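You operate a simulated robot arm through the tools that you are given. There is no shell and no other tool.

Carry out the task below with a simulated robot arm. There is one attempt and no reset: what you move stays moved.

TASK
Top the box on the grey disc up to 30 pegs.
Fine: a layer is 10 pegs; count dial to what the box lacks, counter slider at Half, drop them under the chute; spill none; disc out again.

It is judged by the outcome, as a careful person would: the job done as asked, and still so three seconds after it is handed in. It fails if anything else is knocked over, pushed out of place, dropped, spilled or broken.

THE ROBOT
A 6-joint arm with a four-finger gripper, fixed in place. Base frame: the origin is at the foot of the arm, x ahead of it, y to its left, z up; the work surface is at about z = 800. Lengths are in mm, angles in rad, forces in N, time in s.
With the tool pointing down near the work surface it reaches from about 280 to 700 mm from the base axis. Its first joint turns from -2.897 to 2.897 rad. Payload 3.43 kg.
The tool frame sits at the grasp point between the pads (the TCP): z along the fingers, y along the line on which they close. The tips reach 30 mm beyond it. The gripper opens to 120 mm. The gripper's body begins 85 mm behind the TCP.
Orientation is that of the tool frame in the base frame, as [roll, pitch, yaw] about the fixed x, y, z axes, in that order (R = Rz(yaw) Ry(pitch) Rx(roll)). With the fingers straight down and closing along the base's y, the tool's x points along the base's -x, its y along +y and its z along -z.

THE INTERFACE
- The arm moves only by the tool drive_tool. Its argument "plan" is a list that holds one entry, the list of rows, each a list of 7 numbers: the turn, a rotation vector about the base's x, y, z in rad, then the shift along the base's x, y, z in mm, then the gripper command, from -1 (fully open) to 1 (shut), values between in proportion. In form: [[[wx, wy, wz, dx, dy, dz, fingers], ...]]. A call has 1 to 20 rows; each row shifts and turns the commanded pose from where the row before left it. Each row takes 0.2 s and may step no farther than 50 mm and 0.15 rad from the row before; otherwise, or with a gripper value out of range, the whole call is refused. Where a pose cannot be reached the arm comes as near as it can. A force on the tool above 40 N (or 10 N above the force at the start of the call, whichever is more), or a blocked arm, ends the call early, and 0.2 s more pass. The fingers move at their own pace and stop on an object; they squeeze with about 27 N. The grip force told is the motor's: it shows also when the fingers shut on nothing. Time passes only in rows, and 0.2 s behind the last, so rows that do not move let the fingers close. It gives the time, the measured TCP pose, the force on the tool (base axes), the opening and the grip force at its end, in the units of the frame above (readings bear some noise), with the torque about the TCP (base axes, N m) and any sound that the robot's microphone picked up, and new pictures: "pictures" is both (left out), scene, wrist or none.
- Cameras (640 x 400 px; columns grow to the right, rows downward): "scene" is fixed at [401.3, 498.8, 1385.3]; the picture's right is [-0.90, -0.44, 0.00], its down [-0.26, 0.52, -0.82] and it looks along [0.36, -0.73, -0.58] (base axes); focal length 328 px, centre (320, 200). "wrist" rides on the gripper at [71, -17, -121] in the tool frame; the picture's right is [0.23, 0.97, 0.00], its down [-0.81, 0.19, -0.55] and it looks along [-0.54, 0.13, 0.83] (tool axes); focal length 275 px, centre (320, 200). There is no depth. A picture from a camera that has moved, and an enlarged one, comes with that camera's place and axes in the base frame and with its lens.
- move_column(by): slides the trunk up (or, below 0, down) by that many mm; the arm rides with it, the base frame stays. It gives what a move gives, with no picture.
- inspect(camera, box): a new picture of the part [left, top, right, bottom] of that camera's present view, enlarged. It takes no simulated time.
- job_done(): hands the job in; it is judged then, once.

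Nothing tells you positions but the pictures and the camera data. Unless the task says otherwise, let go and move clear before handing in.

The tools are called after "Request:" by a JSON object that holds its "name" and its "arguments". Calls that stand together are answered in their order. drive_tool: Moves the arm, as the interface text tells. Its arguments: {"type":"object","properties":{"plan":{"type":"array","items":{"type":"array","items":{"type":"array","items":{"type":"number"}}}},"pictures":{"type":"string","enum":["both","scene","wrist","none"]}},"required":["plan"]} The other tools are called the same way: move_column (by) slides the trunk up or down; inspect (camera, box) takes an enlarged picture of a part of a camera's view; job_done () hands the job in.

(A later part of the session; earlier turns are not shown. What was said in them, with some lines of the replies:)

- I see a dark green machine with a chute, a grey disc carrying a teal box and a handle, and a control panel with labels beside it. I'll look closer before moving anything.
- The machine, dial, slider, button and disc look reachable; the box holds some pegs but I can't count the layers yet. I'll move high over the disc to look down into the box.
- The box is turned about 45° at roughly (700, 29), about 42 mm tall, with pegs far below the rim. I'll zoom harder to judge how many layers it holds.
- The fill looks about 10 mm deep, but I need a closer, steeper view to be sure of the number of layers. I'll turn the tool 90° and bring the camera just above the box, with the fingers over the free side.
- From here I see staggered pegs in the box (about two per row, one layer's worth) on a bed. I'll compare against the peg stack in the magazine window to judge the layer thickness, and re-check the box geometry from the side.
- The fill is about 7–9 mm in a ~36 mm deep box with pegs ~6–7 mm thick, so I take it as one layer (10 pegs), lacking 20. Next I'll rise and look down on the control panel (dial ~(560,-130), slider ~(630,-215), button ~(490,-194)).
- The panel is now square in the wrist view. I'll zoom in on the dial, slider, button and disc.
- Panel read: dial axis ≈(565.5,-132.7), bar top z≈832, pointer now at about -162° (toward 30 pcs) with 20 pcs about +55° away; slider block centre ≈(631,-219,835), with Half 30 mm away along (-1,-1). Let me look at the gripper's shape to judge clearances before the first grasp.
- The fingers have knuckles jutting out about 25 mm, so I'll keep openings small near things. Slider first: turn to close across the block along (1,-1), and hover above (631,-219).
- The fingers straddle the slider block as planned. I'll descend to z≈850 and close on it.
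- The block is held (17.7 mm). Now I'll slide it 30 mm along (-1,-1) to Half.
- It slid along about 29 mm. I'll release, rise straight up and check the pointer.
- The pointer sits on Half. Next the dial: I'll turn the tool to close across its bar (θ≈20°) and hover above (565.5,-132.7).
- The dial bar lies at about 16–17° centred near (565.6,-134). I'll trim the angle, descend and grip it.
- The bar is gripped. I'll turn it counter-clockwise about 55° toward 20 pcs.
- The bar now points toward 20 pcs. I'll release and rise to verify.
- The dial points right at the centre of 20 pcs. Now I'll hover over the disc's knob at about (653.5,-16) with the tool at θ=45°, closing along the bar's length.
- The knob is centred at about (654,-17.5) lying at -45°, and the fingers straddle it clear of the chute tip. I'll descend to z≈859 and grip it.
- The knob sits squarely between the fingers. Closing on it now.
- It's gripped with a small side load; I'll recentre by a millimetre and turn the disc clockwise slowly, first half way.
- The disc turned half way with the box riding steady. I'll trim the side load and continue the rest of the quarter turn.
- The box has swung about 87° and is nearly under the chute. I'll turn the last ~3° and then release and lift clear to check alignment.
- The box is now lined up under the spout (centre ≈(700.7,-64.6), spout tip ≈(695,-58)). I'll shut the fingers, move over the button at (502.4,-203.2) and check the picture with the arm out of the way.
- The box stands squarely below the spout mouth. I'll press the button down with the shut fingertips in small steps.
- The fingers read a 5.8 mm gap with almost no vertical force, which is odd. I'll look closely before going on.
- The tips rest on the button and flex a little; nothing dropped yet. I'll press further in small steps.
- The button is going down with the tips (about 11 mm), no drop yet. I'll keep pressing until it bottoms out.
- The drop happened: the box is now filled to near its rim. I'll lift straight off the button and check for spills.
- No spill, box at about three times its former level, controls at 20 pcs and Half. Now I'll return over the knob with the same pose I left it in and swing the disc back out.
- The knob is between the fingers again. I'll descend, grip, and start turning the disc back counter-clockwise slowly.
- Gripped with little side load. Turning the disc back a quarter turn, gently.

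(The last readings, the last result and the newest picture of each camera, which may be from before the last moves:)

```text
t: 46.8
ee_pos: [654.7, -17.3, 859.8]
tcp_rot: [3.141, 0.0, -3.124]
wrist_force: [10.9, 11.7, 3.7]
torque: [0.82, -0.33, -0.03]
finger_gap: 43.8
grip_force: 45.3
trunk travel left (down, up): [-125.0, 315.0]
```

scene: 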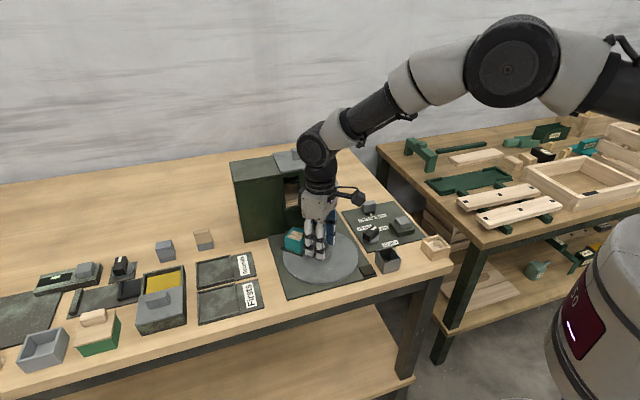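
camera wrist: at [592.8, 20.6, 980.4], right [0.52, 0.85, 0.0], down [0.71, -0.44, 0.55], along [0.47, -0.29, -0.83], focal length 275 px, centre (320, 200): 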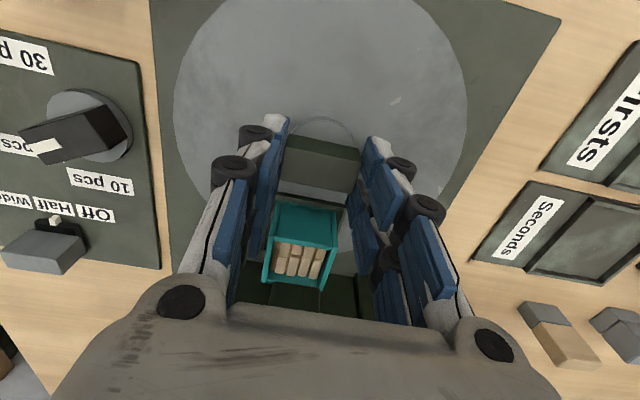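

Half way back, all steady. I'll trim the side load and finish the turn to the original position.

Request:
{"name": "drive_tool", "arguments": {"plan": [[[0, 0, 0, 0.7, 1.2, 0, 0.5], [0, 0, 0.04, 0, 0, 0, 0.5], [0, 0, 0.08, 0, 0, 0, 0.5], [0, 0, 0.08, 0, 0, 0, 0.5], [0, 0, 0.08, 0, 0, 0, 0.5], [0, 0, 0.08, 0, 0, 0, 0.5], [0, 0, 0.08, 0, 0, 0, 0.5], [0, 0, 0.08, 0, 0, 0, 0.5], [0, 0, 0.08, 0, 0, 0, 0.5], [0, 0, 0.08, 0, 0, 0, 0.5], [0, 0, 0.06, 0, 0, 0, 0.5], [0, 0, 0.032, 0, 0, 0, 0.5], [0, 0, 0, 0, 0, 0, 0.5]]], "pictures": "both"}}

```text
t: 49.6
ee_pos: [655.6, -17.7, 860.6]
tcp_rot: [-3.141, -0.002, -2.355]
wrist_force: [6.8, 5.9, 5.2]
torque: [0.03, -0.37, -0.45]
finger_gap: 44.0
grip_force: 45.1
trunk travel left (down, up): [-125.0, 315.0]
camera wrist: at [616.8, -79.3, 980.4], right [-0.85, 0.52, 0.0], down [0.44, 0.71, 0.55], along [0.29, 0.47, -0.83], focal length 275 px, centre (320, 200)
```

scene: 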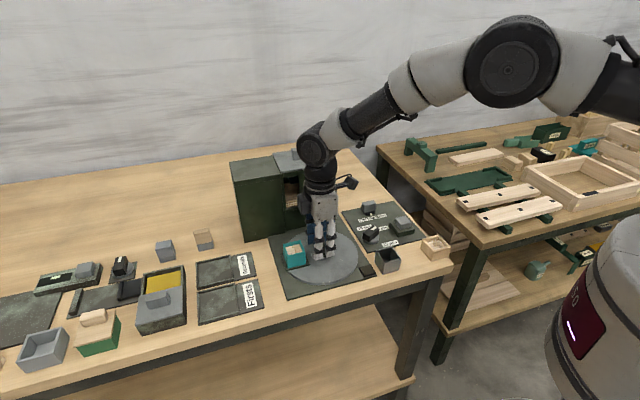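
wrist: 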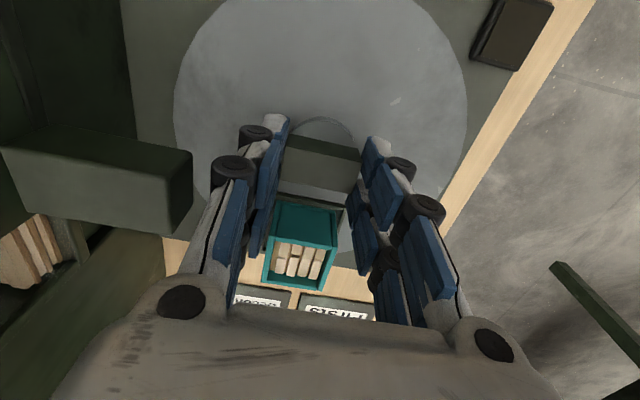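

The disc is back out and seems to have met its end stop. I'll open just enough, lift straight up and move clear to check everything.

Request:
{"name": "drive_tool", "arguments": {"plan": [[[0, 0, 0, 0, 0, 0, 0.25], [0, 0, 0, 0, 0, 0, 0.15], [0, 0, 0, 0, 0, 0, 0.15], [0, 0, 0, 0, 0, 10, 0.15], [0, 0, 0, 0, 0, 25, 0.15], [0, 0, 0, 0, 0, 40, 0.15], [0, 0, 0, 0, 0, 40, 0.15], [0, 0, 0, -35, -30, 10, 0.15], [0, 0, 0, -35, -30, 0, 0.15], [0, 0, 0, -35, -30, 0, 0.15], [0, 0, 0, 0, 0, 0, 0.15]]], "pictures": "both"}}

Request:
{"name": "inspect", "arguments": {"camera": "scene", "box": [225, 140, 465, 300]}}

Request:
{"name": "inspect", "arguments": {"camera": "scene", "box": [280, 230, 330, 275]}}

```text
t: 52.0
ee_pos: [550.0, -109.0, 986.7]
tcp_rot: [3.141, 0.001, -2.354]
wrist_force: [0.1, 0.3, 0.8]
torque: [0.02, 0.02, 0.01]
finger_gap: 50.9
grip_force: 0.1
trunk travel left (down, up): [-125.0, 315.0]
camera wrist: at [512.6, -170.6, 1106.3], right [-0.85, 0.52, 0.0], down [0.44, 0.71, 0.55], along [0.29, 0.47, -0.83], focal length 275 px, centre (320, 200)
```

scene: 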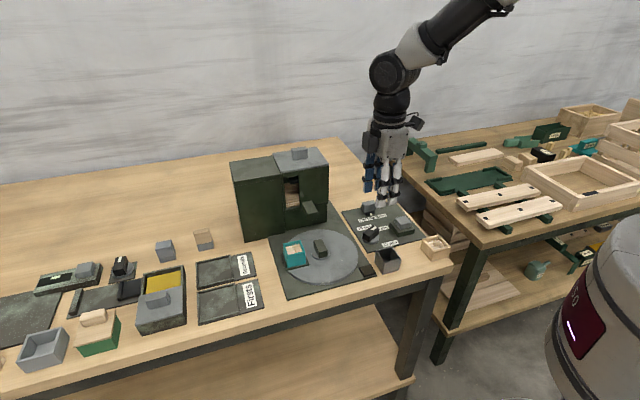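
wrist: 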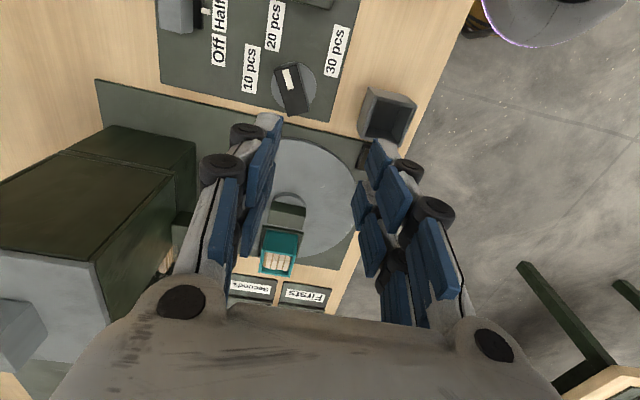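

```text
2.50 times, centred on (345, 220) of scene
camera zoom: at [401.3, 498.8, 1385.3], right [-0.9, -0.44, 0.0], down [-0.26, 0.52, -0.82], along [0.36, -0.73, -0.58], focal length 819 px, centre (258, 150)
```

zoom: 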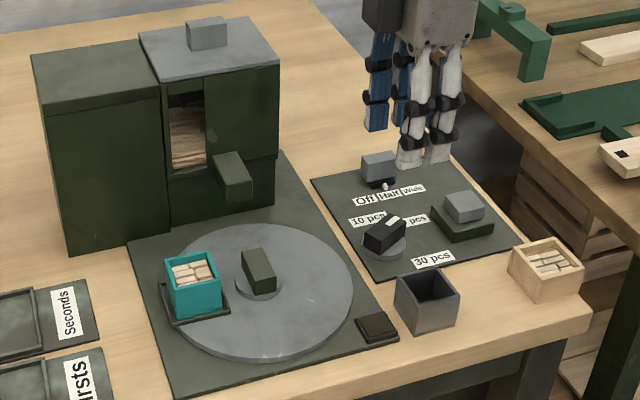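

```text
8.89 times, centred on (305, 252) of scene
camera zoom: at [401.3, 498.8, 1385.3], right [-0.9, -0.44, 0.0], down [-0.26, 0.52, -0.82], along [0.36, -0.73, -0.58], focal length 2913 px, centre (453, -267)
```

zoom: 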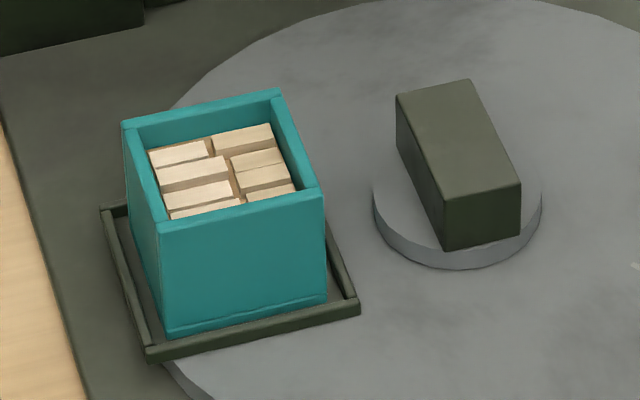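

The box on the disc is filled to three layers; its level rose about 18 mm for the 20 pegs, so it started with one layer. Nothing has spilled, the disc is back out where it began, the dial is at 20 pcs, the slider at Half, and the arm is clear. I'm handing in.

Request:
{"name": "job_done", "arguments": {}}

```text
The job is handed in.
```

The box on the grey disc should now hold 30 pegs, and I saw no spill. I judged the count from the fill level, not by counting pegs.

- **What the box lacked:** it started with what looked like one layer (10 pegs), so I set the dial to 20 pcs and dropped once. The level rose about 18 mm, roughly 9 mm per layer, which fits one layer at the start and three now.
- **Controls:** the dial points at 20 pcs. The slider pointer is on Half, perhaps 1–2 mm short of its centre.
- **Disc:** I turned it back out to where it began. The arm has let go and is clear of everything.
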